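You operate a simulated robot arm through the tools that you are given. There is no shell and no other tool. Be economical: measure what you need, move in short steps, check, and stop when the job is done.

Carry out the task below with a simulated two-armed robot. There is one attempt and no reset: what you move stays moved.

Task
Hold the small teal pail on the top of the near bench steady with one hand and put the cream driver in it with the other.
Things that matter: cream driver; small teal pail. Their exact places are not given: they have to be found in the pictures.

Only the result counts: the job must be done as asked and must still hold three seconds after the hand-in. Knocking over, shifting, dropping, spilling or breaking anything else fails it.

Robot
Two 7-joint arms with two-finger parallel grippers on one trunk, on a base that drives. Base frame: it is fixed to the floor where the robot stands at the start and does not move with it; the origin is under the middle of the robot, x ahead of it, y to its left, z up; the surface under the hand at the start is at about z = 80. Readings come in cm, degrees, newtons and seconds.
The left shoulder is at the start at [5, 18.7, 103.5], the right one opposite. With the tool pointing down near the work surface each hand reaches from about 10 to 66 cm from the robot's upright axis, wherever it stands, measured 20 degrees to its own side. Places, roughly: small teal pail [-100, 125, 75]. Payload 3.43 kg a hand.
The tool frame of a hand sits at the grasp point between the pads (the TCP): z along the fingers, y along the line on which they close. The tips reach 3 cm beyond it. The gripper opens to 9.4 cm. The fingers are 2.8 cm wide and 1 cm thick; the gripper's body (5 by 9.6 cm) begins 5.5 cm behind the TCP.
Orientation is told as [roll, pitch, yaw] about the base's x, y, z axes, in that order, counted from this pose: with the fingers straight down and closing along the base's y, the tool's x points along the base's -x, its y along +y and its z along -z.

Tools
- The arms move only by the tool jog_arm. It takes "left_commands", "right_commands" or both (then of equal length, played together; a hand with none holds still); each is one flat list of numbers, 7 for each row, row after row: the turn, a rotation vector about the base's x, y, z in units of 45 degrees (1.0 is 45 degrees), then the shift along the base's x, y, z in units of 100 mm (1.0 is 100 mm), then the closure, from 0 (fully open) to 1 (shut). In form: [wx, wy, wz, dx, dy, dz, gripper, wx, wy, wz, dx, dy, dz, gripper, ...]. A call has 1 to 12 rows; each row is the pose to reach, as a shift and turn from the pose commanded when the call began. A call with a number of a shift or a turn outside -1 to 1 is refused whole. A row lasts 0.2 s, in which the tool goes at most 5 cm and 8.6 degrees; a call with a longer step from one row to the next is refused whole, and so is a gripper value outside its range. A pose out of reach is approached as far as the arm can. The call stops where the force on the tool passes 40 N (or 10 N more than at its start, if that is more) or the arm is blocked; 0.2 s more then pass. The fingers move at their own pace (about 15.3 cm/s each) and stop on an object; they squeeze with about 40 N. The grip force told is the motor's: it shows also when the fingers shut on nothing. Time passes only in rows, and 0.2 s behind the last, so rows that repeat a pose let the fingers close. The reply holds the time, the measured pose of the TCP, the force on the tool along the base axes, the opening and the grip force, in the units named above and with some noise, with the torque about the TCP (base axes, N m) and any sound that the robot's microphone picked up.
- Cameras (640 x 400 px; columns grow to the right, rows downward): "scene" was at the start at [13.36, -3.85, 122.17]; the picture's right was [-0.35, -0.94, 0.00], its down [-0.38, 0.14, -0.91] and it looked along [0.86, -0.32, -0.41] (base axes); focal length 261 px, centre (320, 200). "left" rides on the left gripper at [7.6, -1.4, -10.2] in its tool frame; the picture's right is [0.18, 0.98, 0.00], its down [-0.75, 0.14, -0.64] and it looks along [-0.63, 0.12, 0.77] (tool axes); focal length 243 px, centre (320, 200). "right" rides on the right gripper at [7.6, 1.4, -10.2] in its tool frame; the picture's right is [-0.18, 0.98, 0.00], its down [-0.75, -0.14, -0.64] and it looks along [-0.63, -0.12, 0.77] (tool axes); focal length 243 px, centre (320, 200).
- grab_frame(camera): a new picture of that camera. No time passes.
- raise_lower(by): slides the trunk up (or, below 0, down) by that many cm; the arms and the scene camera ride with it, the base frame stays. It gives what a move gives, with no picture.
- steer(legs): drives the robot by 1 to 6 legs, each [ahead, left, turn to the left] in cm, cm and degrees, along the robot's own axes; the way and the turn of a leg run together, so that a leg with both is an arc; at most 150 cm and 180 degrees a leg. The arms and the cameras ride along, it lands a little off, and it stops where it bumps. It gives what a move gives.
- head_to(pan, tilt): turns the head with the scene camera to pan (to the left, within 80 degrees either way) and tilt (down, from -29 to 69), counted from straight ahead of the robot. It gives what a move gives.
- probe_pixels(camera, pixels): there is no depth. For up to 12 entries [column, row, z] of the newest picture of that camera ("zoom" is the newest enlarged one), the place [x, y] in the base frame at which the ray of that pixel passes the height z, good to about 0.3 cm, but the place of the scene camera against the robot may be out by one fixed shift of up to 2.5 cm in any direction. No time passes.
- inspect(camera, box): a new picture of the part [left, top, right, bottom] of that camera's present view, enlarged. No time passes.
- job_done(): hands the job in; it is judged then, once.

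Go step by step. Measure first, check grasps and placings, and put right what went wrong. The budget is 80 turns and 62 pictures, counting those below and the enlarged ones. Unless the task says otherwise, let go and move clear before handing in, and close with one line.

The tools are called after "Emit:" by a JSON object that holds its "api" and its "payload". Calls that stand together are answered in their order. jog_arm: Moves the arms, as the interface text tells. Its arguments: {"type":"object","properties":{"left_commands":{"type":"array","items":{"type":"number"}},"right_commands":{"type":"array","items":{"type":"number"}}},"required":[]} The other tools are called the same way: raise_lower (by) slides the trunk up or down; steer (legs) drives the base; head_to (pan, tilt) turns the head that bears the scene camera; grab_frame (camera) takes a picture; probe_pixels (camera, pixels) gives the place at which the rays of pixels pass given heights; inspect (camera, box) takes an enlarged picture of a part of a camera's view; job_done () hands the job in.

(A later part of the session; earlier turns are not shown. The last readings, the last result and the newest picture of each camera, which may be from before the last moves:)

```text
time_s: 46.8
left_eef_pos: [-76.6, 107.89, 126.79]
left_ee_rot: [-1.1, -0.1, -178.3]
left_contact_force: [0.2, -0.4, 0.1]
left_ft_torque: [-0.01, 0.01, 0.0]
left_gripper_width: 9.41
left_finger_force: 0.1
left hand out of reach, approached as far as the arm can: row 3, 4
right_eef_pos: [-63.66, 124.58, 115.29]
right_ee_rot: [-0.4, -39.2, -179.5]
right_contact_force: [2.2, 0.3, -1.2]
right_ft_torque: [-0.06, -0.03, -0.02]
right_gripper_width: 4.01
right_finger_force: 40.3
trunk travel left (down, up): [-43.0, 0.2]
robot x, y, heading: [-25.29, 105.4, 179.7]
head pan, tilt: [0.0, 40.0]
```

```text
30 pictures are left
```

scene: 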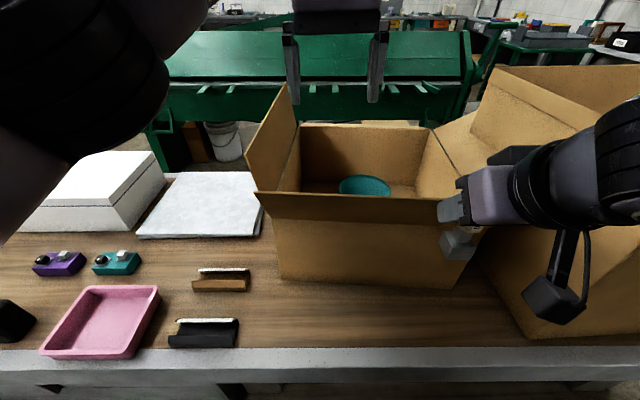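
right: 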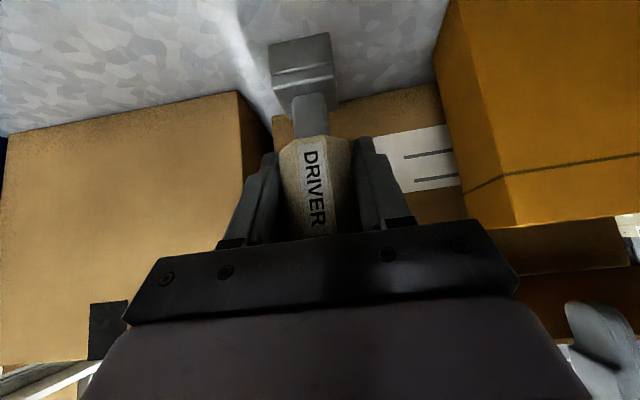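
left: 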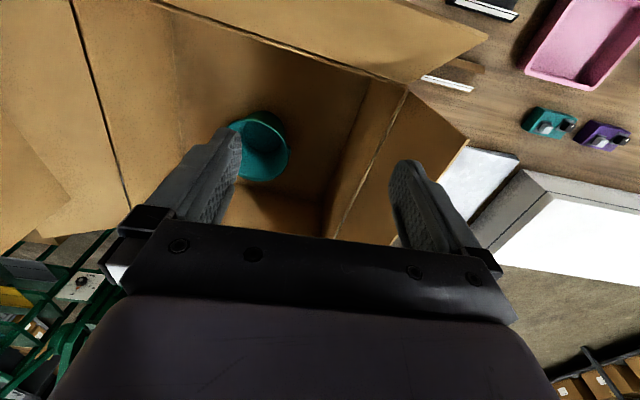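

The pail is visible in the carton, at (363,187) in scene and (262,148) in the left camera. But the drive stopped with a 71 N touch on the right hand, so I need to see what it touched.

Emit:
{"api": "head_to", "payload": {"pan": -25, "tilt": 30}}

Emit:
{"api": "grab_frame", "payload": {"camera": "scene"}}

Emit:
{"api": "grab_frame", "payload": {"camera": "right"}}

```text
time_s: 47.7
left_eef_pos: [-76.72, 107.74, 126.46]
left_ee_rot: [-1.0, 0.2, -178.2]
left_contact_force: [-0.3, -0.1, -0.9]
left_ft_torque: [0.01, 0.0, -0.01]
left_gripper_width: 9.39
left_finger_force: 0.0
right_eef_pos: [-63.53, 124.54, 115.22]
right_ee_rot: [-0.6, -39.2, -179.5]
right_contact_force: [0.9, 0.6, -2.1]
right_ft_torque: [-0.04, -0.06, -0.02]
right_gripper_width: 3.97
right_finger_force: 39.9
trunk travel left (down, up): [-43.0, 0.2]
robot x, y, heading: [-25.49, 105.44, 179.7]
head pan, tilt: [-25.0, 30.0]
```

```text
29 pictures are left
```

scene: 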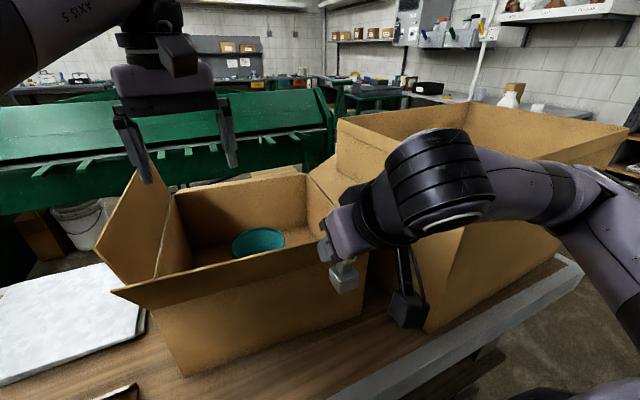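

```text
28 pictures are left
```

right: 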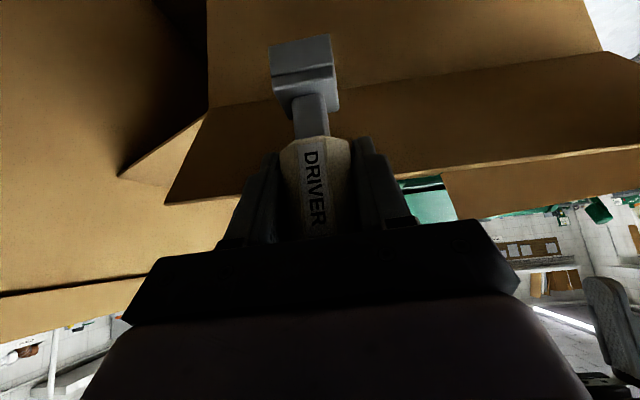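

Emit:
{"api": "probe_pixels", "payload": {"camera": "left", "pixels": [[262, 148, 75], [262, 148, 80], [262, 148, 85], [287, 150, 83], [258, 112, 83], [270, 180, 83], [410, 88, 98], [410, 88, 105], [325, 235, 98], [165, 10, 98], [488, 38, 107]]}}

Emit:
{"api": "probe_pixels", "payload": {"camera": "scene", "pixels": [[258, 242, 80], [258, 242, 83], [258, 242, 86], [232, 243, 83], [285, 240, 83], [258, 229, 83], [258, 257, 83]]}}

Emit:
{"api": "inspect", "payload": {"camera": "left", "box": [160, 60, 440, 250]}}

```text
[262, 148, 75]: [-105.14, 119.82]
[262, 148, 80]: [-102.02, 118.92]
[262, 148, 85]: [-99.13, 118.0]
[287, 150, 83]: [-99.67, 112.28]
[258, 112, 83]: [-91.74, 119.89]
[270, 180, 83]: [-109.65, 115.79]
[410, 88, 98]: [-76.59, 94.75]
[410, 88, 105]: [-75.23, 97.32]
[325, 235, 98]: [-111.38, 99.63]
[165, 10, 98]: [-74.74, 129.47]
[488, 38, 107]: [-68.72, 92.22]
```

```text
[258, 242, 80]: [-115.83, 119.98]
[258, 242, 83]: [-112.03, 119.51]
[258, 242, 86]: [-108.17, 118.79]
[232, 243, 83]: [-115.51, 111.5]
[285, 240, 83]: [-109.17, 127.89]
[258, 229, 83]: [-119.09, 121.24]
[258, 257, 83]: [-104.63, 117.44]
```

```text
2.11 times, centred on (300, 155) of left
```

zoom: 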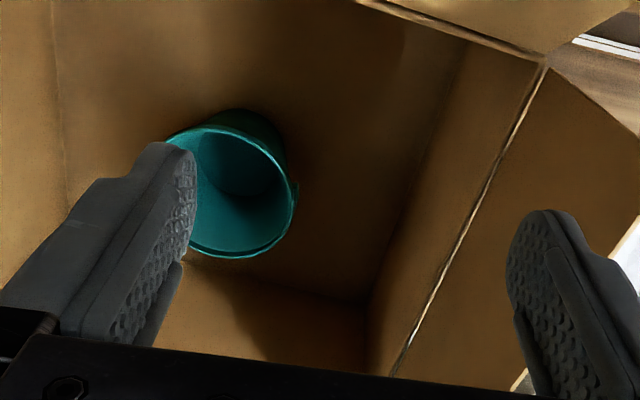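

The driver base at z≈107 probably brushed the near flap, which leans out to x≈-70; the grip looks unchanged. I'll lift the right hand and yaw it 45° so its body will later lean away to +y, and shift the left hand for a second view of the pail.

Emit:
{"api": "jog_arm", "payload": {"right_commands": [0, 0, 0, 0.2, 0, 0.1, 1, 0, 0, 0, 0.3, 0, 0.4, 1, 0, 0, 0, 0.3, 0, 0.8, 1, 0, 0, 0.17, 0.3, 0, 0.9, 1, 0, 0, 0.34, 0.3, 0, 0.9, 1, 0, 0, 0.51, 0.3, 0, 0.9, 1, 0, 0, 0.68, 0.3, 0, 0.9, 1, 0, 0, 0.85, 0.3, 0, 0.9, 1, 0, 0, 1, 0.3, 0, 0.9, 1]}}

Emit:
{"api": "grab_frame", "payload": {"camera": "scene"}}

```text
time_s: 49.7
left_eef_pos: [-76.76, 107.77, 126.46]
left_ee_rot: [-1.0, 0.1, -178.2]
left_contact_force: [-0.6, -0.7, 0.2]
left_ft_torque: [0.03, -0.01, 0.01]
left_gripper_width: 9.4
left_finger_force: 0.0
right_eef_pos: [-60.77, 124.46, 124.22]
right_ee_rot: [-0.5, -39.1, -134.5]
right_contact_force: [0.3, -0.1, -0.6]
right_ft_torque: [0.04, -0.01, 0.0]
right_gripper_width: 3.99
right_finger_force: 40.4
trunk travel left (down, up): [-43.0, 0.2]
robot x, y, heading: [-25.77, 105.53, 179.6]
head pan, tilt: [-25.0, 30.0]
```

```text
26 pictures are left
```

scene: 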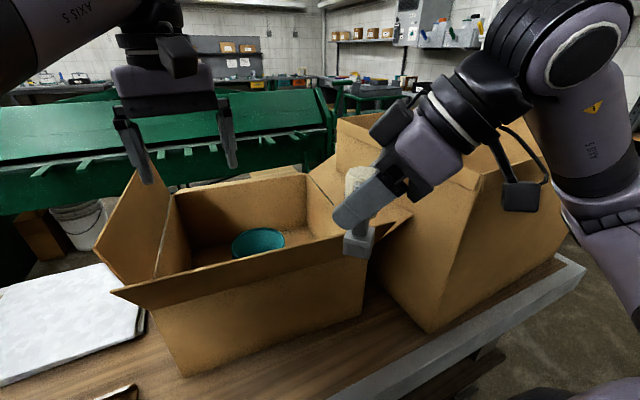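

Right hand is clear and yawed 45°. I'll drive 8 cm closer so both hands can reach, then view the pail from the left hand at a new place.

Emit:
{"api": "steer", "payload": {"legs": [[8, 0, 0]]}}

Emit:
{"api": "jog_arm", "payload": {"left_commands": [0, 0, 0, 0, 0, -0.2, 0, 0, 0, 0, 0, 0, -0.3, 0, 0, 0, 0, 0, 0, -0.3, 0]}}

Emit:
{"api": "grab_frame", "payload": {"camera": "left"}}

```text
time_s: 50.6
left_eef_pos: [-78.63, 107.42, 126.46]
left_ee_rot: [-1.1, 0.2, -177.9]
left_contact_force: [0.5, 0.2, 0.8]
left_ft_torque: [0.01, 0.06, 0.0]
left_gripper_width: 9.41
left_finger_force: 0.0
right_eef_pos: [-62.53, 124.55, 124.12]
right_ee_rot: [-0.4, -39.1, -134.4]
right_contact_force: [0.5, 0.7, -1.8]
right_ft_torque: [0.01, 0.02, 0.03]
right_gripper_width: 4.02
right_finger_force: 40.1
trunk travel left (down, up): [-43.0, 0.2]
robot x, y, heading: [-27.8, 105.88, 179.6]
head pan, tilt: [-25.0, 30.0]
stopped in leg 1: the robot was blocked; the commanded pose is now the measured one
```

```text
time_s: 51.4
left_eef_pos: [-78.77, 107.67, 123.4]
left_ee_rot: [-1.1, 0.1, -178.0]
left_contact_force: [0.7, 0.6, -0.1]
left_ft_torque: [0.01, 0.0, 0.0]
left_gripper_width: 9.38
left_finger_force: 0.1
right_eef_pos: [-62.6, 124.54, 124.25]
right_ee_rot: [-0.3, -39.0, -134.3]
right_contact_force: [-0.6, -0.6, -1.5]
right_ft_torque: [-0.03, -0.01, -0.02]
right_gripper_width: 4.0
right_finger_force: 40.3
trunk travel left (down, up): [-43.0, 0.2]
robot x, y, heading: [-27.66, 105.76, 179.6]
head pan, tilt: [-25.0, 30.0]
```

```text
25 pictures are left
```

left: 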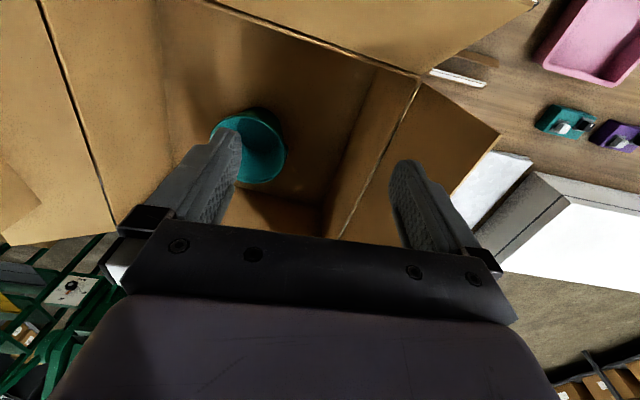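

The base is blocked at x≈-27.8. I'll use the right camera with the left one to triangulate the pail rim.

Emit:
{"api": "grab_frame", "payload": {"camera": "right"}}

Emit:
{"api": "inspect", "payload": {"camera": "left", "box": [180, 80, 340, 200]}}

Emit:
{"api": "grab_frame", "payload": {"camera": "scene"}}

```text
24 pictures are left
```

right: 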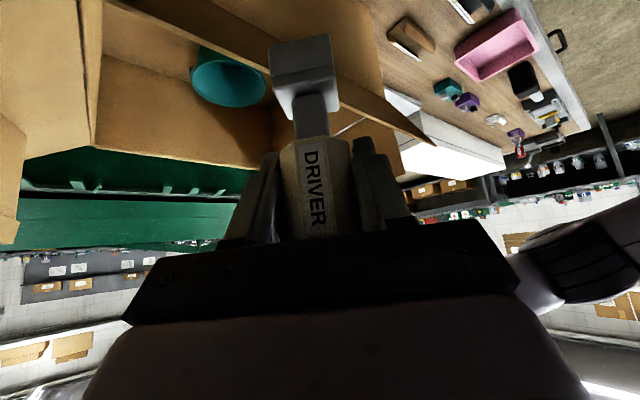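

```text
3.33 times, centred on (260, 140) of left
```

zoom: 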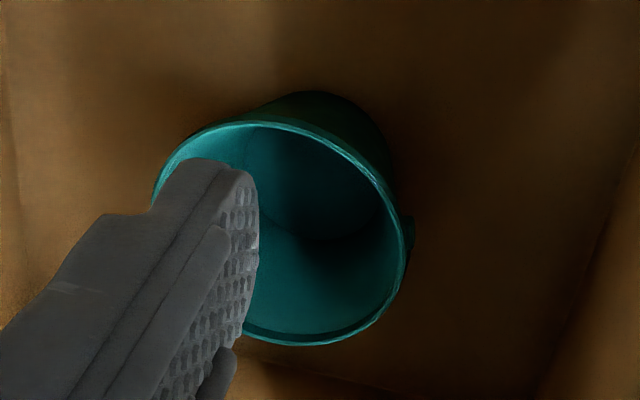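

```text
22 pictures are left
```

scene: 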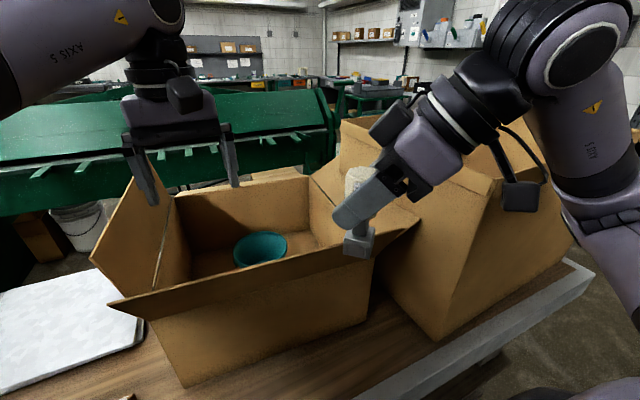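

Emit:
{"api": "probe_pixels", "payload": {"camera": "left", "pixels": [[248, 150.5, 82], [248, 150.5, 86], [248, 150.5, 90], [285.5, 153, 88], [210.5, 146, 88], [247, 117, 88], [250, 183.5, 88]]}}

Emit:
{"api": "probe_pixels", "payload": {"camera": "right", "pixels": [[229, 83, 82], [229, 83, 86], [229, 83, 90]]}}

Emit:
{"api": "inspect", "payload": {"camera": "right", "box": [90, 0, 310, 140]}}

```text
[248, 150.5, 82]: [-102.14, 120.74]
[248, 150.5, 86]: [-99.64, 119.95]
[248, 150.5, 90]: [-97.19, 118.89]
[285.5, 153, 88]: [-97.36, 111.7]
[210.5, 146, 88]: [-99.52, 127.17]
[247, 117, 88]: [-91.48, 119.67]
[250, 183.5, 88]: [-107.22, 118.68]
```

```text
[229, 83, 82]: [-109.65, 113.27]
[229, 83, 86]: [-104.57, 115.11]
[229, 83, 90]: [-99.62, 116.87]
```

```text
2.86 times, centred on (200, 70) of right
```

zoom: 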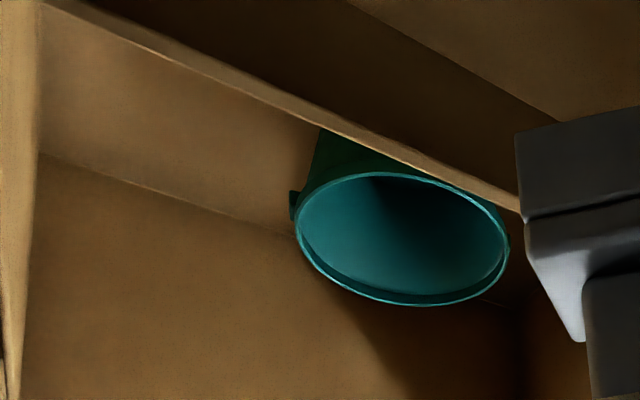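

Triangulating gives the pail rim centre at ≈(-95.2, 118.2), z≈93.3, radius ≈6.9. I'll calibrate the scene camera on that and measure the carton walls.

Emit:
{"api": "probe_pixels", "payload": {"camera": "scene", "pixels": [[260, 249, 93.3], [162, 292, 98], [162, 292, 100], [373, 250, 98], [373, 250, 100], [107, 302, 107], [420, 215, 107], [182, 385, 76], [350, 335, 76], [192, 270, 76], [435, 338, 76], [492, 185, 120]]}}

Emit:
{"api": "probe_pixels", "payload": {"camera": "left", "pixels": [[415, 75, 96], [415, 75, 98], [415, 75, 100], [212, 2, 98], [212, 2, 100], [300, 35, 98], [300, 35, 100], [42, 5, 98], [115, 225, 98], [500, 130, 110]]}}

Emit:
{"api": "probe_pixels", "payload": {"camera": "right", "pixels": [[108, 2, 98], [108, 2, 100], [108, 2, 102], [265, 70, 98], [265, 70, 100], [265, 70, 102], [92, 148, 98], [92, 148, 101], [90, 58, 76]]}}

```text
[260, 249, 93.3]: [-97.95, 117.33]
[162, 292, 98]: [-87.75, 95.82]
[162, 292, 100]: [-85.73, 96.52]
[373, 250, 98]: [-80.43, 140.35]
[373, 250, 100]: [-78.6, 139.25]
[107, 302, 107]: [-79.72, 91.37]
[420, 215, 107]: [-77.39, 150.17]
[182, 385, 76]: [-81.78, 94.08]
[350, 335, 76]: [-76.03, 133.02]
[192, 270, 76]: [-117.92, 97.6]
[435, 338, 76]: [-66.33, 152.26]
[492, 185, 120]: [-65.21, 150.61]
```

```text
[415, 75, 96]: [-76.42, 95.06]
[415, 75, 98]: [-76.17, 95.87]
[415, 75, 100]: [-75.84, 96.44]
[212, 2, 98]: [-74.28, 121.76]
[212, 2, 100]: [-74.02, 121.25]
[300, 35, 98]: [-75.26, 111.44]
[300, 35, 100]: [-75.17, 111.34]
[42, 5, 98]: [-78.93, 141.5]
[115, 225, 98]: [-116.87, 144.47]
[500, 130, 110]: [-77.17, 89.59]
```

```text
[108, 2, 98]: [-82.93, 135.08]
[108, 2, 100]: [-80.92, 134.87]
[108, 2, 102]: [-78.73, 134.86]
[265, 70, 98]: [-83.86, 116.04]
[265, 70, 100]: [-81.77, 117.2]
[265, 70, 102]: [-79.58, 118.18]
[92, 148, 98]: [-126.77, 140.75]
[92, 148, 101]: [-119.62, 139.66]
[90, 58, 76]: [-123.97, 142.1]
```

The near wall is farther out than thought (x≈-75) and the flap edge may be near z 115, which decides how the forearms can pass. I'll measure the flap tip from both hand cameras.

Emit:
{"api": "probe_pixels", "payload": {"camera": "left", "pixels": [[535, 4, 105], [535, 4, 108], [535, 4, 111], [535, 4, 114], [500, 132, 105], [500, 132, 110], [500, 132, 115]]}}

Emit:
{"api": "probe_pixels", "payload": {"camera": "right", "pixels": [[435, 143, 105], [435, 143, 108], [435, 143, 111], [435, 143, 114], [340, 133, 100], [340, 133, 105]]}}

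Emit:
{"api": "inspect", "payload": {"camera": "right", "box": [320, 60, 480, 180]}}

```text
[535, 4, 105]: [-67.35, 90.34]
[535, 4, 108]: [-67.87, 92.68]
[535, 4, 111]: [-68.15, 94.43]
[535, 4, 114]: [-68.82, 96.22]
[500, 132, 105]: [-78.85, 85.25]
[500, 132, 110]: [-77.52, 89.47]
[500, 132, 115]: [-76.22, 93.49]
```

```text
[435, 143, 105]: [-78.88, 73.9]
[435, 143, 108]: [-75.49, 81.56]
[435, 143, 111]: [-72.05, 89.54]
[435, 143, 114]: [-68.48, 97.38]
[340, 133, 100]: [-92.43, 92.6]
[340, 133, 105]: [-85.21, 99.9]
```

```text
3.33 times, centred on (400, 120) of right
```

zoom: 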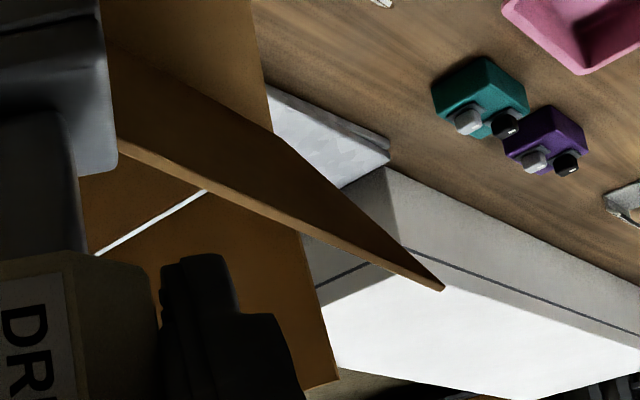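

The flap tip is at about (-69, 95, 113), so forearms must pass above z≈113 with elbows up. My plan: centre the robot at y≈117, pinch the pail's -y rim with the left hand leaning 28° forward, and bring the right hand in leaning toward +y. First, sidestep.

Emit:
{"api": "steer", "payload": {"legs": [[-0.7, -11.5, 0]]}}

Emit:
{"api": "head_to", "payload": {"pan": -5, "tilt": 42}}

Emit:
{"api": "grab_frame", "payload": {"camera": "scene"}}

```text
time_s: 53.0
left_eef_pos: [-77.99, 118.74, 123.33]
left_ee_rot: [-1.1, 0.2, -178.1]
left_contact_force: [-0.1, 0.0, 0.3]
left_ft_torque: [-0.02, -0.03, -0.01]
left_gripper_width: 9.4
left_finger_force: 0.1
right_eef_pos: [-61.84, 135.74, 124.2]
right_ee_rot: [-0.4, -39.0, -134.6]
right_contact_force: [0.4, -1.0, -1.8]
right_ft_torque: [-0.01, 0.0, 0.04]
right_gripper_width: 4.0
right_finger_force: 39.7
trunk travel left (down, up): [-43.0, 0.2]
robot x, y, heading: [-26.44, 117.03, 179.5]
head pan, tilt: [-25.0, 30.0]
```

```text
time_s: 53.9
left_eef_pos: [-78.02, 118.68, 123.44]
left_ee_rot: [-1.2, 0.3, -177.9]
left_contact_force: [-0.1, -0.1, 0.4]
left_ft_torque: [0.04, 0.02, 0.03]
left_gripper_width: 9.38
left_finger_force: 0.0
right_eef_pos: [-61.85, 135.7, 124.18]
right_ee_rot: [-0.4, -39.1, -134.4]
right_contact_force: [0.0, 0.0, -2.0]
right_ft_torque: [0.01, 0.0, -0.02]
right_gripper_width: 3.99
right_finger_force: 39.9
trunk travel left (down, up): [-43.0, 0.2]
robot x, y, heading: [-26.79, 116.6, 180.0]
head pan, tilt: [-5.0, 42.0]
```

```text
19 pictures are left
```

scene: 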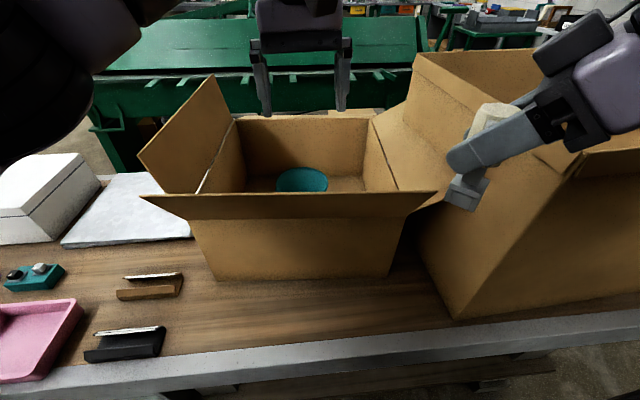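

Clear view: the pail rim is at (302,180) and the left hand is above it. I'll lean the left hand 28° and move it to about (-87,111.3,117).

Emit:
{"api": "jog_arm", "payload": {"left_commands": [0, 0.13, 0, -0.15, -0.15, -0.1, 0, 0, 0.26, 0, -0.35, -0.3, -0.25, 0, 0, 0.39, 0, -0.55, -0.45, -0.4, 0, 0, 0.52, 0, -0.75, -0.6, -0.5, 0, 0, 0.622, 0.03, -0.9, -0.74, -0.6, 0, 0, 0.622, 0.03, -0.9, -0.74, -0.6, 0]}}

Emit:
{"api": "grab_frame", "payload": {"camera": "left"}}

```text
time_s: 55.3
left_eef_pos: [-86.87, 111.37, 117.35]
left_ee_rot: [-2.5, -27.8, -176.4]
left_contact_force: [0.4, -0.1, 0.0]
left_ft_torque: [0.01, 0.01, -0.01]
left_gripper_width: 9.39
left_finger_force: 0.1
right_eef_pos: [-61.87, 135.68, 124.08]
right_ee_rot: [-0.4, -39.0, -134.6]
right_contact_force: [-0.4, -0.2, -1.2]
right_ft_torque: [-0.02, 0.01, -0.02]
right_gripper_width: 3.98
right_finger_force: 40.2
trunk travel left (down, up): [-43.0, 0.2]
robot x, y, heading: [-26.77, 116.84, 179.6]
head pan, tilt: [-5.0, 42.0]
```

```text
18 pictures are left
```

left: 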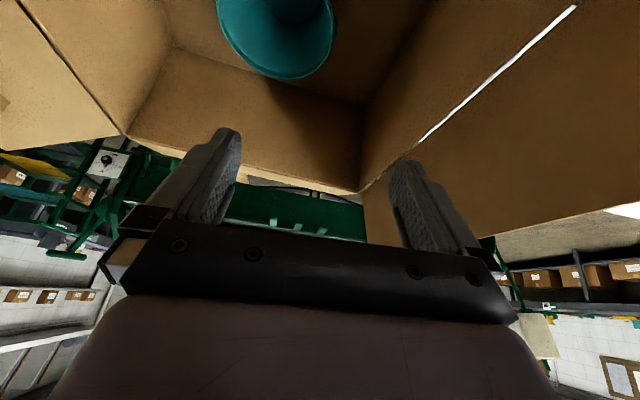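

The rim is at the top of the left view: right edge (333,30), far edge (285,79). Checking those against my rim estimate.

Emit:
{"api": "probe_pixels", "payload": {"camera": "left", "pixels": [[334, 25, 93.3], [334, 25, 90], [285, 79, 93.3], [285, 79, 90], [218, 20, 93.3], [218, 20, 90], [333, 40, 93.3]]}}

```text
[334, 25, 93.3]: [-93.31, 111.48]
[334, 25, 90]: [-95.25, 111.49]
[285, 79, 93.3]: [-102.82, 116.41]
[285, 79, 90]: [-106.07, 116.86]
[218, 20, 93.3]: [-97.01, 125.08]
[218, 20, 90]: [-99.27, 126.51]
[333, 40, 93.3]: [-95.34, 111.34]
```

The rim's -y edge is confirmed at y≈111.4, with its centre x about -95.7. I'll move forward and descend to just above the rim.

Emit:
{"api": "jog_arm", "payload": {"left_commands": [0, 0, -0.04, -0.3, 0, -0.2, 0, 0, 0, -0.08, -0.6, 0, -0.4, 0, 0, 0, -0.08, -0.87, 0, -0.65, 0, 0, 0, -0.08, -0.87, 0, -0.9, 0, 0, 0, -0.08, -0.87, 0, -0.9, 0]}}

Emit:
{"api": "jog_arm", "payload": {"left_commands": [0, 0, 0, 0, 0, -0.3, 0, 0, 0, 0, 0, 0, -0.6, 0, 0, 0, 0, 0, 0, -0.9, 0, 0, 0, 0, 0, 0, -0.9, 0]}}

Emit:
{"api": "grab_frame", "payload": {"camera": "left"}}

Emit:
{"api": "grab_frame", "payload": {"camera": "scene"}}

```text
time_s: 56.5
left_eef_pos: [-95.61, 111.79, 108.36]
left_ee_rot: [-2.4, -27.7, 179.8]
left_contact_force: [0.3, 0.5, -0.3]
left_ft_torque: [-0.04, -0.02, -0.01]
left_gripper_width: 9.38
left_finger_force: 0.1
right_eef_pos: [-61.89, 135.69, 124.12]
right_ee_rot: [-0.4, -39.0, -134.6]
right_contact_force: [0.1, 0.4, -1.2]
right_ft_torque: [-0.01, 0.0, -0.02]
right_gripper_width: 3.99
right_finger_force: 40.3
trunk travel left (down, up): [-43.0, 0.2]
robot x, y, heading: [-26.65, 116.56, 179.3]
head pan, tilt: [-5.0, 42.0]
```

```text
time_s: 57.5
left_eef_pos: [-95.45, 111.44, 99.37]
left_ee_rot: [-2.4, -27.8, -179.9]
left_contact_force: [-0.2, -0.3, -0.1]
left_ft_torque: [0.0, 0.0, 0.01]
left_gripper_width: 9.4
left_finger_force: 0.1
right_eef_pos: [-61.8, 135.66, 124.17]
right_ee_rot: [-0.4, -39.0, -134.5]
right_contact_force: [0.1, -1.1, -1.9]
right_ft_torque: [0.0, -0.04, -0.03]
right_gripper_width: 3.98
right_finger_force: 40.3
trunk travel left (down, up): [-43.0, 0.2]
robot x, y, heading: [-26.95, 117.02, 179.6]
head pan, tilt: [-5.0, 42.0]
```

```text
17 pictures are left
```

left: 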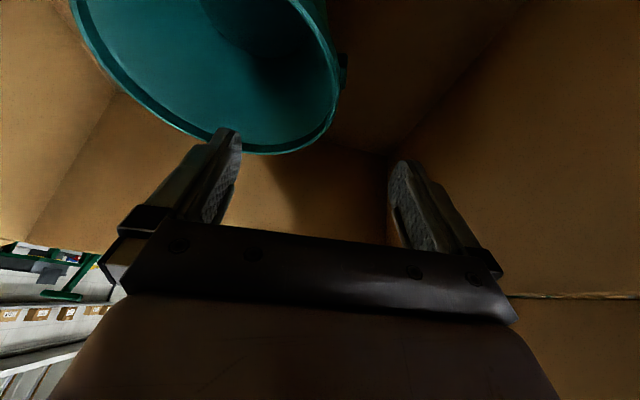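

```text
16 pictures are left
```

scene: 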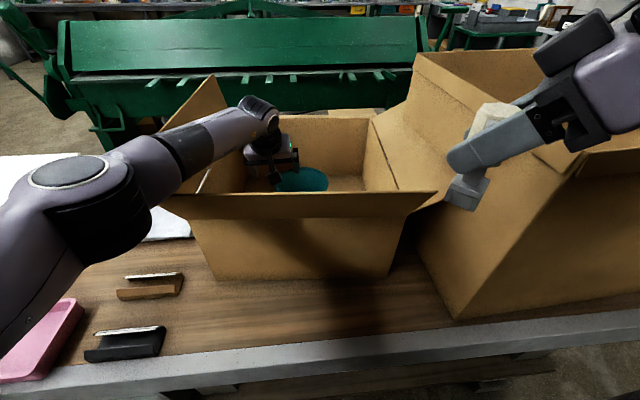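

The left fingers straddle the -y rim from above, but the left forearm crosses near the carton's corner flaps. I'll enlarge to judge the gap before descending further.

Emit:
{"api": "inspect", "payload": {"camera": "scene", "box": [100, 60, 340, 230]}}

```text
2.35 times, centred on (220, 145) of scene
```

zoom: 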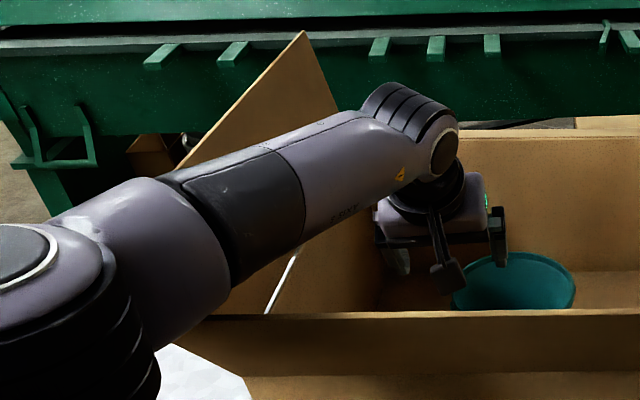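

Emit:
{"api": "probe_pixels", "payload": {"camera": "scene", "pixels": [[85, 200, 114], [85, 200, 118], [85, 200, 122], [85, 200, 126], [186, 177, 113], [186, 177, 116], [186, 177, 119], [186, 177, 122], [265, 110, 119], [160, 165, 120], [160, 165, 124]]}}

```text
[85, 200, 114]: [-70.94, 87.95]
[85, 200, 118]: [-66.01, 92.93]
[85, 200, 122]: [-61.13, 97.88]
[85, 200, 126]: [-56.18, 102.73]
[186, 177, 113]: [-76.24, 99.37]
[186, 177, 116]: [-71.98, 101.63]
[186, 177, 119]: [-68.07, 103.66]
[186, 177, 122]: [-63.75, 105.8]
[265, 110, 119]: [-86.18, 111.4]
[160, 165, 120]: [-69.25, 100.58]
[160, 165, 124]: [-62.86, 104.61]
```

The forearm underside is only ~1–3 cm above the near flap edge (z≈113) because the elbow sits level. I'll creep the base 0.8 cm forward and yaw the left tool -20°, which raised the right elbow earlier, moving round to the matching rim point.

Emit:
{"api": "steer", "payload": {"legs": [[0.8, 0, 0]]}}

Emit:
{"api": "jog_arm", "payload": {"left_commands": [0, 0, -0.15, -0.05, 0, 0, 0, 0, 0, -0.3, -0.1, 0.03, 0, 0, 0, 0, -0.444, -0.17, 0.03, 0, 0, 0, 0, -0.444, -0.17, 0.03, 0, 0]}}

Emit:
{"api": "inspect", "payload": {"camera": "scene", "box": [60, 40, 380, 240]}}

```text
time_s: 58.2
left_eef_pos: [-96.33, 111.46, 99.39]
left_ee_rot: [-2.5, -27.7, -180.1]
left_contact_force: [-0.2, -0.5, 0.8]
left_ft_torque: [-0.02, -0.02, -0.01]
left_gripper_width: 9.4
left_finger_force: 0.2
right_eef_pos: [-62.78, 135.67, 124.12]
right_ee_rot: [-0.4, -39.0, -134.6]
right_contact_force: [-0.1, -0.4, -1.1]
right_ft_torque: [0.02, -0.03, -0.01]
right_gripper_width: 4.01
right_finger_force: 40.4
trunk travel left (down, up): [-43.0, 0.2]
robot x, y, heading: [-27.9, 116.75, 179.6]
head pan, tilt: [-5.0, 42.0]
```

```text
time_s: 59.2
left_eef_pos: [-96.69, 110.49, 100.13]
left_ee_rot: [-2.4, -27.8, 159.9]
left_contact_force: [-0.4, 1.1, 0.2]
left_ft_torque: [-0.07, -0.02, 0.0]
left_gripper_width: 9.4
left_finger_force: 0.0
left hand out of reach, approached as far as the arm can: row 3, 4
right_eef_pos: [-62.6, 135.87, 124.11]
right_ee_rot: [-0.4, -39.0, -134.6]
right_contact_force: [-0.5, -0.4, -1.1]
right_ft_torque: [-0.05, 0.01, 0.02]
right_gripper_width: 4.01
right_finger_force: 40.1
trunk travel left (down, up): [-43.0, 0.2]
robot x, y, heading: [-27.76, 116.56, 179.9]
head pan, tilt: [-5.0, 42.0]
```

```text
2.00 times, centred on (220, 140) of scene
```

zoom: 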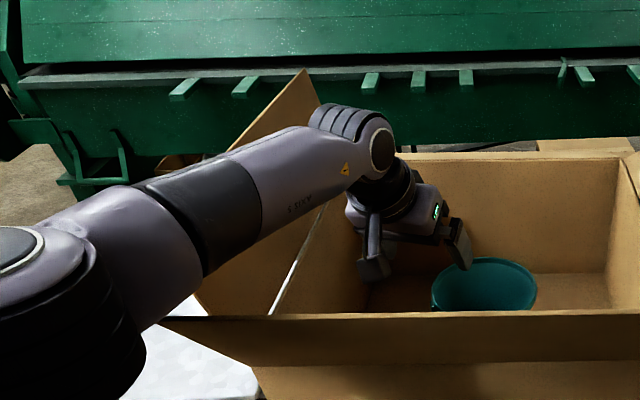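

That ran to the edge of reach and the elbow stayed level. I'll lift out, fold the left arm closer and yaw it further there, to see whether the elbow can be brought up as it was on the right.

Emit:
{"api": "jog_arm", "payload": {"left_commands": [0, 0, 0, 0.1, 0, 0.4, 0, 0, 0, 0, 0.3, 0, 0.8, 0, 0, 0, 0, 0.6, 0, 1.0, 0, 0, 0, 0, 0.9, 0, 1.0, 0]}}

Emit:
{"api": "jog_arm", "payload": {"left_commands": [0, 0, 0, 0, 0, 0.4, 0, 0, 0, 0, 0.1, -0.1, 0.8, 0, 0, 0, 0, 0.5, -0.2, 1.0, 0, 0, 0, -0.18, 0.8, -0.3, 1.0, 0, 0, 0, -0.36, 1.0, -0.4, 1.0, 0, 0, 0, -0.54, 1.0, -0.4, 1.0, 0, 0, 0, -0.54, 1.0, -0.4, 1.0, 0]}}

Emit:
{"api": "grab_frame", "payload": {"camera": "scene"}}

```text
time_s: 60.2
left_eef_pos: [-87.57, 110.45, 110.04]
left_ee_rot: [-2.5, -27.8, 160.1]
left_contact_force: [0.3, -0.3, -0.2]
left_ft_torque: [0.0, 0.02, 0.05]
left_gripper_width: 9.44
left_finger_force: 0.0
right_eef_pos: [-62.71, 135.61, 124.06]
right_ee_rot: [-0.4, -38.9, -134.6]
right_contact_force: [0.3, -0.2, -1.1]
right_ft_torque: [0.01, 0.01, -0.01]
right_gripper_width: 3.98
right_finger_force: 39.7
trunk travel left (down, up): [-43.0, 0.2]
robot x, y, heading: [-27.62, 116.61, 179.8]
head pan, tilt: [-5.0, 42.0]
```

```text
time_s: 61.8
left_eef_pos: [-77.59, 106.21, 119.73]
left_ee_rot: [-2.5, -27.7, 135.6]
left_contact_force: [-0.4, 0.0, -0.3]
left_ft_torque: [-0.02, 0.01, 0.07]
left_gripper_width: 9.38
left_finger_force: 0.0
right_eef_pos: [-62.69, 135.61, 124.25]
right_ee_rot: [-0.3, -39.1, -134.5]
right_contact_force: [-0.7, -0.2, -0.9]
right_ft_torque: [-0.01, -0.01, 0.02]
right_gripper_width: 3.99
right_finger_force: 40.2
trunk travel left (down, up): [-43.0, 0.2]
robot x, y, heading: [-27.3, 116.93, 179.5]
head pan, tilt: [-5.0, 42.0]
```

```text
13 pictures are left
```

scene: 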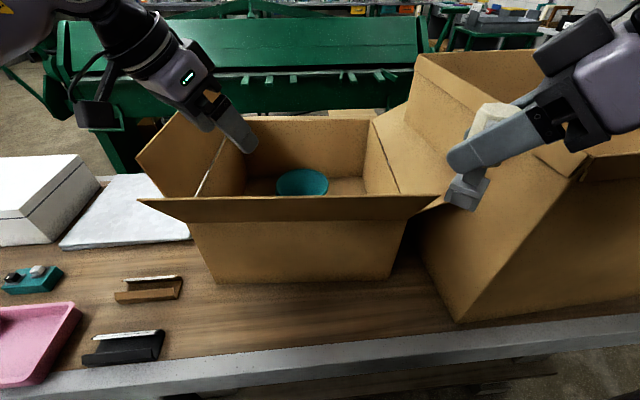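

The left forearm now rides higher and out of view at the top. I'll extend again toward the -y rim point, unwinding the yaw gradually, and see whether the elbow stays up.

Emit:
{"api": "jog_arm", "payload": {"left_commands": [0, 0, 0, -0.2, 0.05, 0, 0, 0, 0, 0.05, -0.4, 0.1, 0, 0, 0, 0, 0.15, -0.7, 0.15, -0.1, 0, 0, 0, 0.3, -0.95, 0.25, -0.3, 0, 0, 0, 0.3, -0.95, 0.25, -0.3, 0]}}

Emit:
{"api": "jog_arm", "payload": {"left_commands": [0, 0, 0.15, -0.2, 0.05, -0.3, 0, 0, 0, 0.3, -0.4, 0.1, -0.6, 0, 0, 0, 0.45, -0.7, 0.2, -0.9, 0, 0, 0, 0.45, -0.74, 0.25, -1.0, 0, 0, 0, 0.45, -0.74, 0.25, -1.0, 0]}}

Emit:
{"api": "inspect", "payload": {"camera": "scene", "box": [60, 0, 380, 200]}}

```text
time_s: 63.0
left_eef_pos: [-87.01, 108.95, 116.81]
left_ee_rot: [-2.5, -27.6, 149.3]
left_contact_force: [-1.2, 0.4, -0.2]
left_ft_torque: [0.05, -0.02, -0.01]
left_gripper_width: 9.38
left_finger_force: 0.0
right_eef_pos: [-62.76, 135.64, 124.18]
right_ee_rot: [-0.4, -38.8, -134.5]
right_contact_force: [-0.5, -0.5, -1.0]
right_ft_torque: [-0.02, -0.02, -0.01]
right_gripper_width: 4.0
right_finger_force: 40.1
trunk travel left (down, up): [-43.0, 0.2]
robot x, y, heading: [-27.42, 116.54, 179.9]
head pan, tilt: [-5.0, 42.0]
```

```text
time_s: 64.2
left_eef_pos: [-94.69, 111.51, 106.83]
left_ee_rot: [-2.6, -27.6, 169.5]
left_contact_force: [-0.2, -0.8, 0.4]
left_ft_torque: [-0.03, 0.02, -0.01]
left_gripper_width: 9.41
left_finger_force: 0.0
right_eef_pos: [-62.65, 135.69, 124.11]
right_ee_rot: [-0.4, -39.1, -134.4]
right_contact_force: [-0.1, -0.6, -2.0]
right_ft_torque: [0.04, 0.01, 0.01]
right_gripper_width: 3.98
right_finger_force: 39.8
trunk travel left (down, up): [-43.0, 0.2]
robot x, y, heading: [-27.51, 116.74, 179.8]
head pan, tilt: [-5.0, 42.0]
```

```text
2.00 times, centred on (220, 100) of scene
```

zoom: 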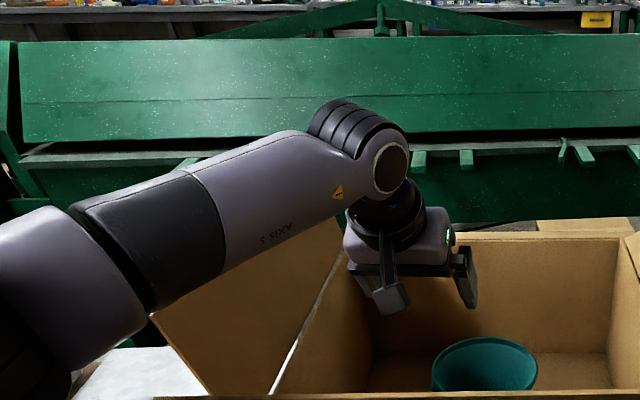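

The elbow still settles level, so that isn't controllable. I'll descend to z≈97.5 (99.4 was already free) and check the forearm-to-flap gap from the side with the right camera.

Emit:
{"api": "jog_arm", "payload": {"left_commands": [0, 0, 0.07, -0.03, 0, -0.3, 0, 0, 0, 0.15, -0.06, 0, -0.6, 0, 0, 0, 0.2, -0.06, 0, -0.93, 0, 0, 0, 0.2, -0.06, 0, -0.93, 0]}}

Emit:
{"api": "grab_frame", "payload": {"camera": "right"}}

```text
time_s: 65.2
left_eef_pos: [-95.62, 110.88, 99.42]
left_ee_rot: [-2.7, -29.2, 178.9]
left_contact_force: [0.4, 0.5, 0.4]
left_ft_torque: [-0.01, -0.01, -0.01]
left_gripper_width: 9.4
left_finger_force: 0.0
right_eef_pos: [-62.69, 135.56, 124.26]
right_ee_rot: [-0.4, -39.0, -134.4]
right_contact_force: [-0.5, 0.1, -2.1]
right_ft_torque: [-0.01, 0.01, 0.01]
right_gripper_width: 3.99
right_finger_force: 40.3
trunk travel left (down, up): [-43.0, 0.2]
robot x, y, heading: [-27.9, 116.32, 179.8]
head pan, tilt: [-5.0, 42.0]
```

```text
11 pictures are left
```

right: 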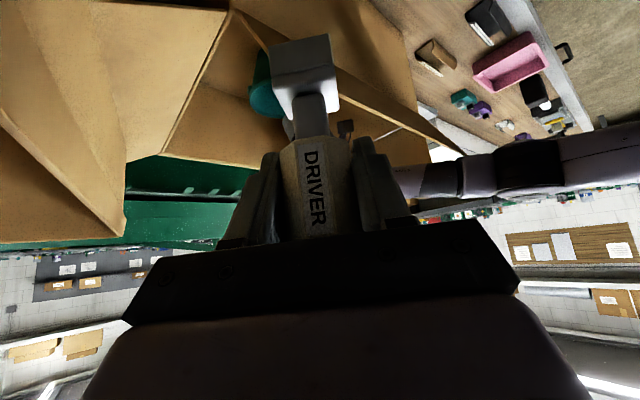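

The z stuck at 99.4 (commanded 97.5): the forearm is resting on the near flap, so I must not push on. I'll lift out straight away and see whether the far side of the bench, which has no raised flap, can be reached.

Emit:
{"api": "jog_arm", "payload": {"left_commands": [0, 0, 0, 0, 0, 0.4, 0, 0, 0, 0, 0.1, 0, 0.8, 0, 0, 0, 0, 0.4, 0, 1.0, 0, 0, 0, 0, 0.8, 0, 1.0, 0]}}

Emit:
{"api": "jog_arm", "payload": {"left_commands": [0, 0, 0, 0.1, 0, 0.4, 0, 0, 0, 0, 0.4, 0, 0.8, 0, 0, 0, 0, 0.8, 0, 1.0, 0, 0, 0, 0, 1.0, 0, 1.0, 0]}}

Emit:
{"api": "head_to", "payload": {"pan": -20, "tilt": 18}}

Emit:
{"api": "grab_frame", "payload": {"camera": "scene"}}

```text
time_s: 66.2
left_eef_pos: [-87.25, 111.54, 107.83]
left_ee_rot: [-2.4, -27.7, 178.5]
left_contact_force: [0.6, 0.0, 0.6]
left_ft_torque: [-0.01, 0.02, 0.0]
left_gripper_width: 9.4
left_finger_force: 0.0
right_eef_pos: [-62.58, 135.67, 124.15]
right_ee_rot: [-0.5, -39.0, -134.5]
right_contact_force: [0.6, 0.6, -1.1]
right_ft_torque: [-0.02, -0.01, 0.01]
right_gripper_width: 3.99
right_finger_force: 40.0
trunk travel left (down, up): [-43.0, 0.2]
robot x, y, heading: [-27.72, 116.7, 179.7]
head pan, tilt: [-5.0, 42.0]
```

```text
time_s: 67.2
left_eef_pos: [-76.98, 111.02, 117.67]
left_ee_rot: [-2.5, -27.7, 178.5]
left_contact_force: [0.4, -0.6, -0.7]
left_ft_torque: [0.01, -0.01, -0.02]
left_gripper_width: 9.39
left_finger_force: 0.1
right_eef_pos: [-62.69, 135.49, 124.24]
right_ee_rot: [-0.5, -39.1, -134.5]
right_contact_force: [0.0, 0.5, -0.6]
right_ft_torque: [0.0, -0.02, -0.01]
right_gripper_width: 4.01
right_finger_force: 39.9
trunk travel left (down, up): [-43.0, 0.2]
robot x, y, heading: [-27.65, 116.8, 179.7]
head pan, tilt: [-5.0, 42.0]
```

```text
time_s: 68.1
left_eef_pos: [-76.98, 111.0, 117.66]
left_ee_rot: [-2.5, -27.7, 178.5]
left_contact_force: [0.4, 0.1, -0.3]
left_ft_torque: [0.0, -0.01, 0.01]
left_gripper_width: 9.44
left_finger_force: 0.2
right_eef_pos: [-62.57, 135.62, 124.15]
right_ee_rot: [-0.5, -39.0, -134.5]
right_contact_force: [-0.2, -0.5, -1.3]
right_ft_torque: [-0.05, -0.02, 0.0]
right_gripper_width: 3.98
right_finger_force: 39.8
trunk travel left (down, up): [-43.0, 0.2]
robot x, y, heading: [-27.65, 116.63, 179.4]
head pan, tilt: [-20.0, 18.0]
```

```text
10 pictures are left
```

scene: 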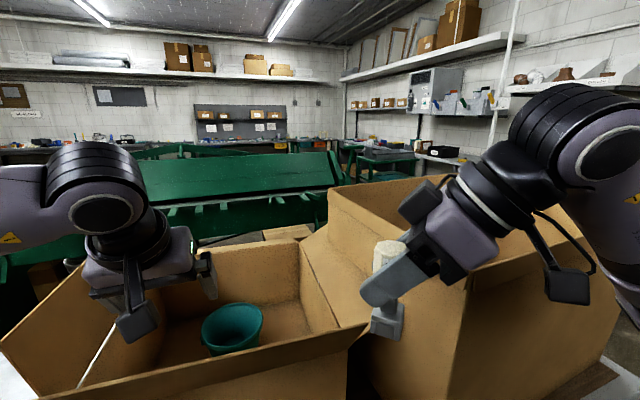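

Emit:
{"api": "probe_pixels", "payload": {"camera": "scene", "pixels": [[225, 240, 0], [245, 238, 0], [200, 240, 30], [250, 195, 80], [250, 195, 60], [285, 232, 105], [285, 232, 100], [240, 345, 76], [232, 312, 93.3], [232, 355, 76], [232, 355, 78]]}}

```text
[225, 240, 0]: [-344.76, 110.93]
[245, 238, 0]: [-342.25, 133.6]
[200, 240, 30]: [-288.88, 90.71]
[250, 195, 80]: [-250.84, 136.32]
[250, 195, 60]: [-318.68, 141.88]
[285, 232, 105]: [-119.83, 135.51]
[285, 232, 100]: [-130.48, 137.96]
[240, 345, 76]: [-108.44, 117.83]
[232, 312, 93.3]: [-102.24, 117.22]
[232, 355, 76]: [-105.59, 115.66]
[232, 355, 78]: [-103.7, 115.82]
```

The far side has only a low wall (≈105) with its flap folded out, and the green machine is back at x≈-250, so there is room there. I'll back off and strafe along the aisle past the bench's +y end, then look.

Emit:
{"api": "steer", "payload": {"legs": [[-12, 0, 0], [0, -150, 0], [0, -10, 0]]}}

Emit:
{"api": "head_to", "payload": {"pan": 15, "tilt": 28}}

Emit:
{"api": "grab_frame", "payload": {"camera": "scene"}}

```text
time_s: 69.3
left_eef_pos: [-67.61, 110.76, 118.05]
left_ee_rot: [-2.7, -29.6, 179.0]
left_contact_force: [-0.1, -0.3, -0.5]
left_ft_torque: [-0.02, 0.02, -0.03]
left_gripper_width: 9.39
left_finger_force: 0.1
right_eef_pos: [-52.24, 135.58, 124.14]
right_ee_rot: [-0.5, -39.0, -134.3]
right_contact_force: [1.1, 1.1, -1.5]
right_ft_torque: [-0.05, 0.03, -0.03]
right_gripper_width: 3.99
right_finger_force: 39.7
trunk travel left (down, up): [-43.0, 0.2]
robot x, y, heading: [-17.58, 117.01, 179.7]
head pan, tilt: [-20.0, 18.0]
stopped in leg 1: the force on the tool passed its limit at 72 N (the readings are from after the stop); the commanded pose is now the measured one
```

```text
time_s: 70.3
left_eef_pos: [-67.64, 110.71, 118.06]
left_ee_rot: [-2.7, -29.4, 178.9]
left_contact_force: [0.3, 0.7, 0.2]
left_ft_torque: [0.01, -0.01, -0.01]
left_gripper_width: 9.37
left_finger_force: 0.0
right_eef_pos: [-52.22, 135.57, 124.1]
right_ee_rot: [-0.4, -38.9, -134.4]
right_contact_force: [-0.5, -0.5, -1.0]
right_ft_torque: [0.0, 0.04, -0.02]
right_gripper_width: 3.97
right_finger_force: 40.1
trunk travel left (down, up): [-43.0, 0.2]
robot x, y, heading: [-17.21, 116.29, 179.4]
head pan, tilt: [15.0, 28.0]
```

```text
9 pictures are left
```

scene: 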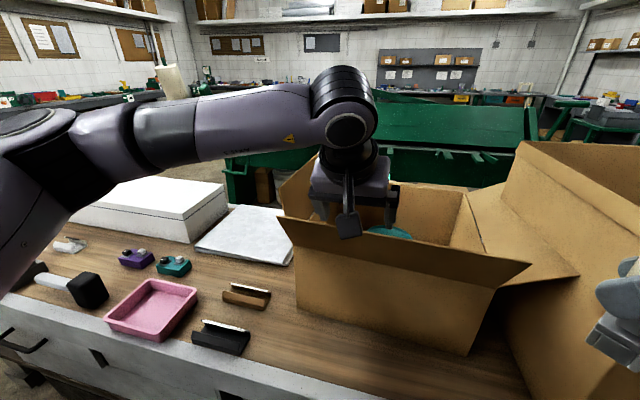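

Backing hooked the left fingertips on the flap edge (72 N) and the robot stopped. I'll lift the left hand well clear and check whether the carton moved.

Emit:
{"api": "jog_arm", "payload": {"left_commands": [0, 0, 0, -0.15, 0, 0.1, 0, 0, 0, 0, -0.15, 0, 0.5, 0, 0, -0.12, 0, -0.1, 0, 0.9, 0, 0, -0.27, 0, 0, 0, 1.0, 0, 0, -0.42, 0, 0.2, 0, 1.0, 0, 0, -0.55, 0, 0.4, 0, 1.0, 0, 0, -0.63, 0, 0.8, 0, 1.0, 0, 0, -0.63, 0, 1.0, 0, 1.0, 0]}}

Emit:
{"api": "grab_frame", "payload": {"camera": "scene"}}

Emit:
{"api": "probe_pixels", "payload": {"camera": "scene", "pixels": [[298, 308, 76], [470, 354, 76]]}}

```text
time_s: 72.1
left_eef_pos: [-57.69, 110.7, 127.99]
left_ee_rot: [-3.1, -1.1, 179.1]
left_contact_force: [0.3, -0.2, 0.1]
left_ft_torque: [-0.01, 0.02, 0.02]
left_gripper_width: 9.4
left_finger_force: 0.0
right_eef_pos: [-52.31, 135.65, 124.16]
right_ee_rot: [-0.4, -39.0, -134.4]
right_contact_force: [0.2, 0.0, -1.3]
right_ft_torque: [0.01, 0.01, 0.01]
right_gripper_width: 3.99
right_finger_force: 39.4
trunk travel left (down, up): [-43.0, 0.2]
robot x, y, heading: [-17.3, 116.41, 179.7]
head pan, tilt: [15.0, 28.0]
```

```text
8 pictures are left
```

scene: 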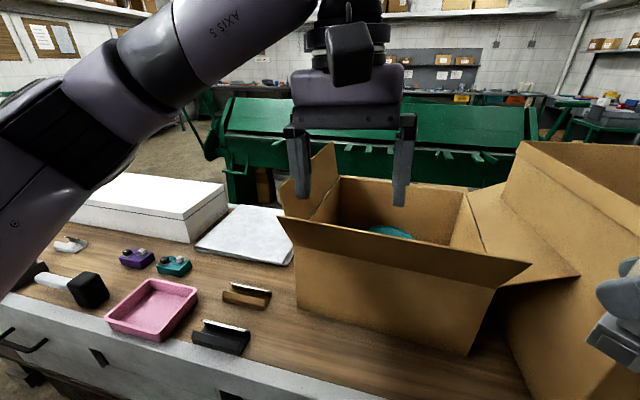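

```text
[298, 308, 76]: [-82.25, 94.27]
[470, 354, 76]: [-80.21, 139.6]
```

The carton corner reads (-82.3, 94.3) against (-81.8, 94.1) before, so it hasn't moved. Now I'll back off and strafe past the bench end.

Emit:
{"api": "steer", "payload": {"legs": [[-7, 0, 0], [0, -150, 0], [0, -12, 0]]}}

Emit:
{"api": "head_to", "payload": {"pan": 10, "tilt": 28}}

Emit:
{"api": "grab_frame", "payload": {"camera": "scene"}}

```text
time_s: 88.0
left_eef_pos: [-49.74, 280.91, 127.84]
left_ee_rot: [-3.3, -1.1, 178.7]
left_contact_force: [-0.2, -0.2, -0.6]
left_ft_torque: [-0.01, -0.02, 0.04]
left_gripper_width: 9.39
left_finger_force: 0.2
right_eef_pos: [-44.0, 305.72, 124.16]
right_ee_rot: [-0.4, -39.0, -134.8]
right_contact_force: [-0.2, -0.2, -1.8]
right_ft_torque: [-0.02, 0.02, -0.02]
right_gripper_width: 4.0
right_finger_force: 39.7
trunk travel left (down, up): [-43.0, 0.2]
robot x, y, heading: [-9.18, 286.49, 179.1]
head pan, tilt: [15.0, 28.0]
```

```text
time_s: 88.7
left_eef_pos: [-49.85, 280.83, 127.81]
left_ee_rot: [-3.3, -1.0, 178.6]
left_contact_force: [0.1, 0.3, -1.1]
left_ft_torque: [-0.01, 0.01, 0.0]
left_gripper_width: 9.38
left_finger_force: 0.1
right_eef_pos: [-43.98, 305.56, 124.13]
right_ee_rot: [-0.4, -39.0, -134.9]
right_contact_force: [-0.6, -0.6, -1.8]
right_ft_torque: [0.0, -0.01, -0.01]
right_gripper_width: 3.97
right_finger_force: 40.4
trunk travel left (down, up): [-43.0, 0.2]
robot x, y, heading: [-9.06, 286.06, 179.2]
head pan, tilt: [10.0, 28.0]
```

```text
7 pictures are left
```

scene: 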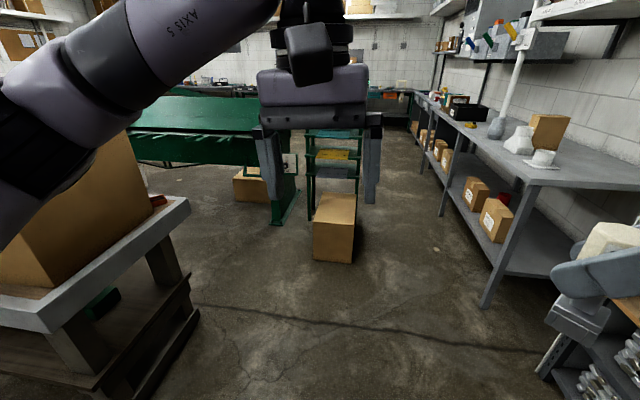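

The floor past the bench end is open, apart from a box on the floor at (335,230), the green cart behind it and a wall bench on the right. Probing those.

Emit:
{"api": "probe_pixels", "payload": {"camera": "scene", "pixels": [[315, 260, 0], [352, 262, 0], [485, 305, 0], [520, 180, 85], [188, 203, 75], [198, 318, 0], [280, 222, 0], [268, 203, 0], [415, 100, 85], [55, 330, 70], [160, 130, 80]]}}

```text
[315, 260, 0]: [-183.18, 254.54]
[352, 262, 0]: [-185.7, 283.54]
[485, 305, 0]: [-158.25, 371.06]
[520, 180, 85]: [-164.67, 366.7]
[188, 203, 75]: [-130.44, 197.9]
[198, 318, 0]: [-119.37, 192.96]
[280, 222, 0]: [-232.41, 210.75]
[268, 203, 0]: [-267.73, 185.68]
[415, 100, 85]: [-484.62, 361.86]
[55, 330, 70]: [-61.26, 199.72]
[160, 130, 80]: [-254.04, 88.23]
```

Bench end y≈200, far edge x≈-128; the floor box corner is at (-183,254), so the gap is about 77 cm. I'll go to (-120,262) and turn so I pass through along the diagonal.

Emit:
{"api": "steer", "payload": {"legs": [[111, 23, 0], [0, 0, 46]]}}

```text
time_s: 96.6
left_eef_pos: [-148.1, 234.93, 127.88]
left_ee_rot: [-3.3, -1.1, -138.0]
left_contact_force: [-0.2, 1.3, 0.2]
left_ft_torque: [-0.03, -0.02, -0.03]
left_gripper_width: 9.4
left_finger_force: 0.0
right_eef_pos: [-160.96, 256.91, 124.24]
right_ee_rot: [-0.5, -39.0, -91.5]
right_contact_force: [0.9, -0.7, -1.8]
right_ft_torque: [-0.03, -0.03, 0.0]
right_gripper_width: 4.0
right_finger_force: 39.9
trunk travel left (down, up): [-43.0, 0.2]
robot x, y, heading: [-122.38, 267.23, -137.5]
head pan, tilt: [10.0, 28.0]
```

Emit:
{"api": "steer", "payload": {"legs": [[51, 7.5, 2], [32, 0, 0], [0, 0, 45]]}}

Emit:
{"api": "head_to", "payload": {"pan": 0, "tilt": 35}}

```text
time_s: 101.3
left_eef_pos: [-200.46, 173.79, 128.21]
left_ee_rot: [-3.6, -1.7, -137.5]
left_contact_force: [-0.8, 0.6, 0.7]
left_ft_torque: [-0.03, 0.0, 0.05]
left_gripper_width: 9.43
left_finger_force: 0.0
right_eef_pos: [-214.62, 196.45, 125.19]
right_ee_rot: [-2.5, -40.0, -92.1]
right_contact_force: [0.2, 0.0, -0.9]
right_ft_torque: [-0.03, 0.03, -0.01]
right_gripper_width: 3.98
right_finger_force: 39.9
trunk travel left (down, up): [-43.0, 0.2]
robot x, y, heading: [-176.11, 205.66, -137.1]
head pan, tilt: [10.0, 28.0]
stopped in leg 2: the robot was blocked; the commanded pose is now the measured one
```

```text
time_s: 102.0
left_eef_pos: [-200.45, 173.96, 128.49]
left_ee_rot: [-3.4, -1.9, -137.4]
left_contact_force: [-0.7, 0.5, 0.6]
left_ft_torque: [-0.02, 0.01, 0.03]
left_gripper_width: 9.38
left_finger_force: 0.0
right_eef_pos: [-214.49, 196.68, 125.05]
right_ee_rot: [-2.6, -39.9, -92.0]
right_contact_force: [0.5, 0.3, -1.2]
right_ft_torque: [-0.02, -0.03, -0.03]
right_gripper_width: 3.99
right_finger_force: 40.3
trunk travel left (down, up): [-43.0, 0.2]
robot x, y, heading: [-176.37, 205.48, -136.4]
head pan, tilt: [0.0, 35.0]
```

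I'm through the gap but blocked ahead at (-176,206), probably by the green machine. I'll turn left in place to face -y.

Emit:
{"api": "steer", "payload": {"legs": [[-3, 0, 0], [0, 0, 46]]}}

Emit:
{"api": "grab_frame", "payload": {"camera": "scene"}}

```text
time_s: 102.6
left_eef_pos: [-200.9, 173.83, 127.94]
left_ee_rot: [-3.3, -1.6, -137.6]
left_contact_force: [0.2, 0.2, -0.1]
left_ft_torque: [0.01, 0.03, 0.0]
left_gripper_width: 9.37
left_finger_force: 0.0
right_eef_pos: [-214.99, 196.64, 125.06]
right_ee_rot: [-2.5, -39.9, -92.7]
right_contact_force: [0.4, -0.6, -1.4]
right_ft_torque: [-0.01, -0.03, 0.01]
right_gripper_width: 3.97
right_finger_force: 39.6
trunk travel left (down, up): [-43.0, 0.2]
robot x, y, heading: [-175.73, 205.82, -137.1]
head pan, tilt: [0.0, 35.0]
stopped in leg 1: the robot was blocked; the commanded pose is now the measured one
```

```text
6 pictures are left
```

scene: 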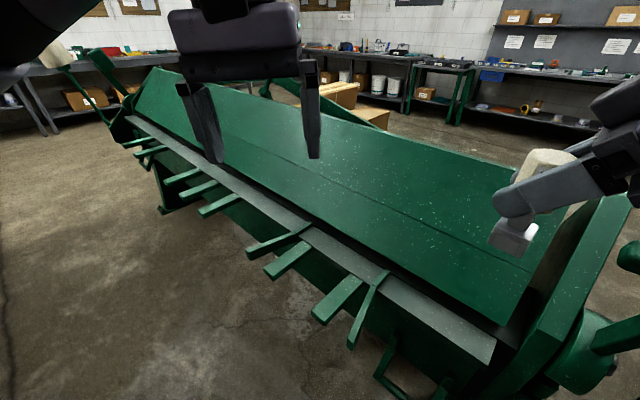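

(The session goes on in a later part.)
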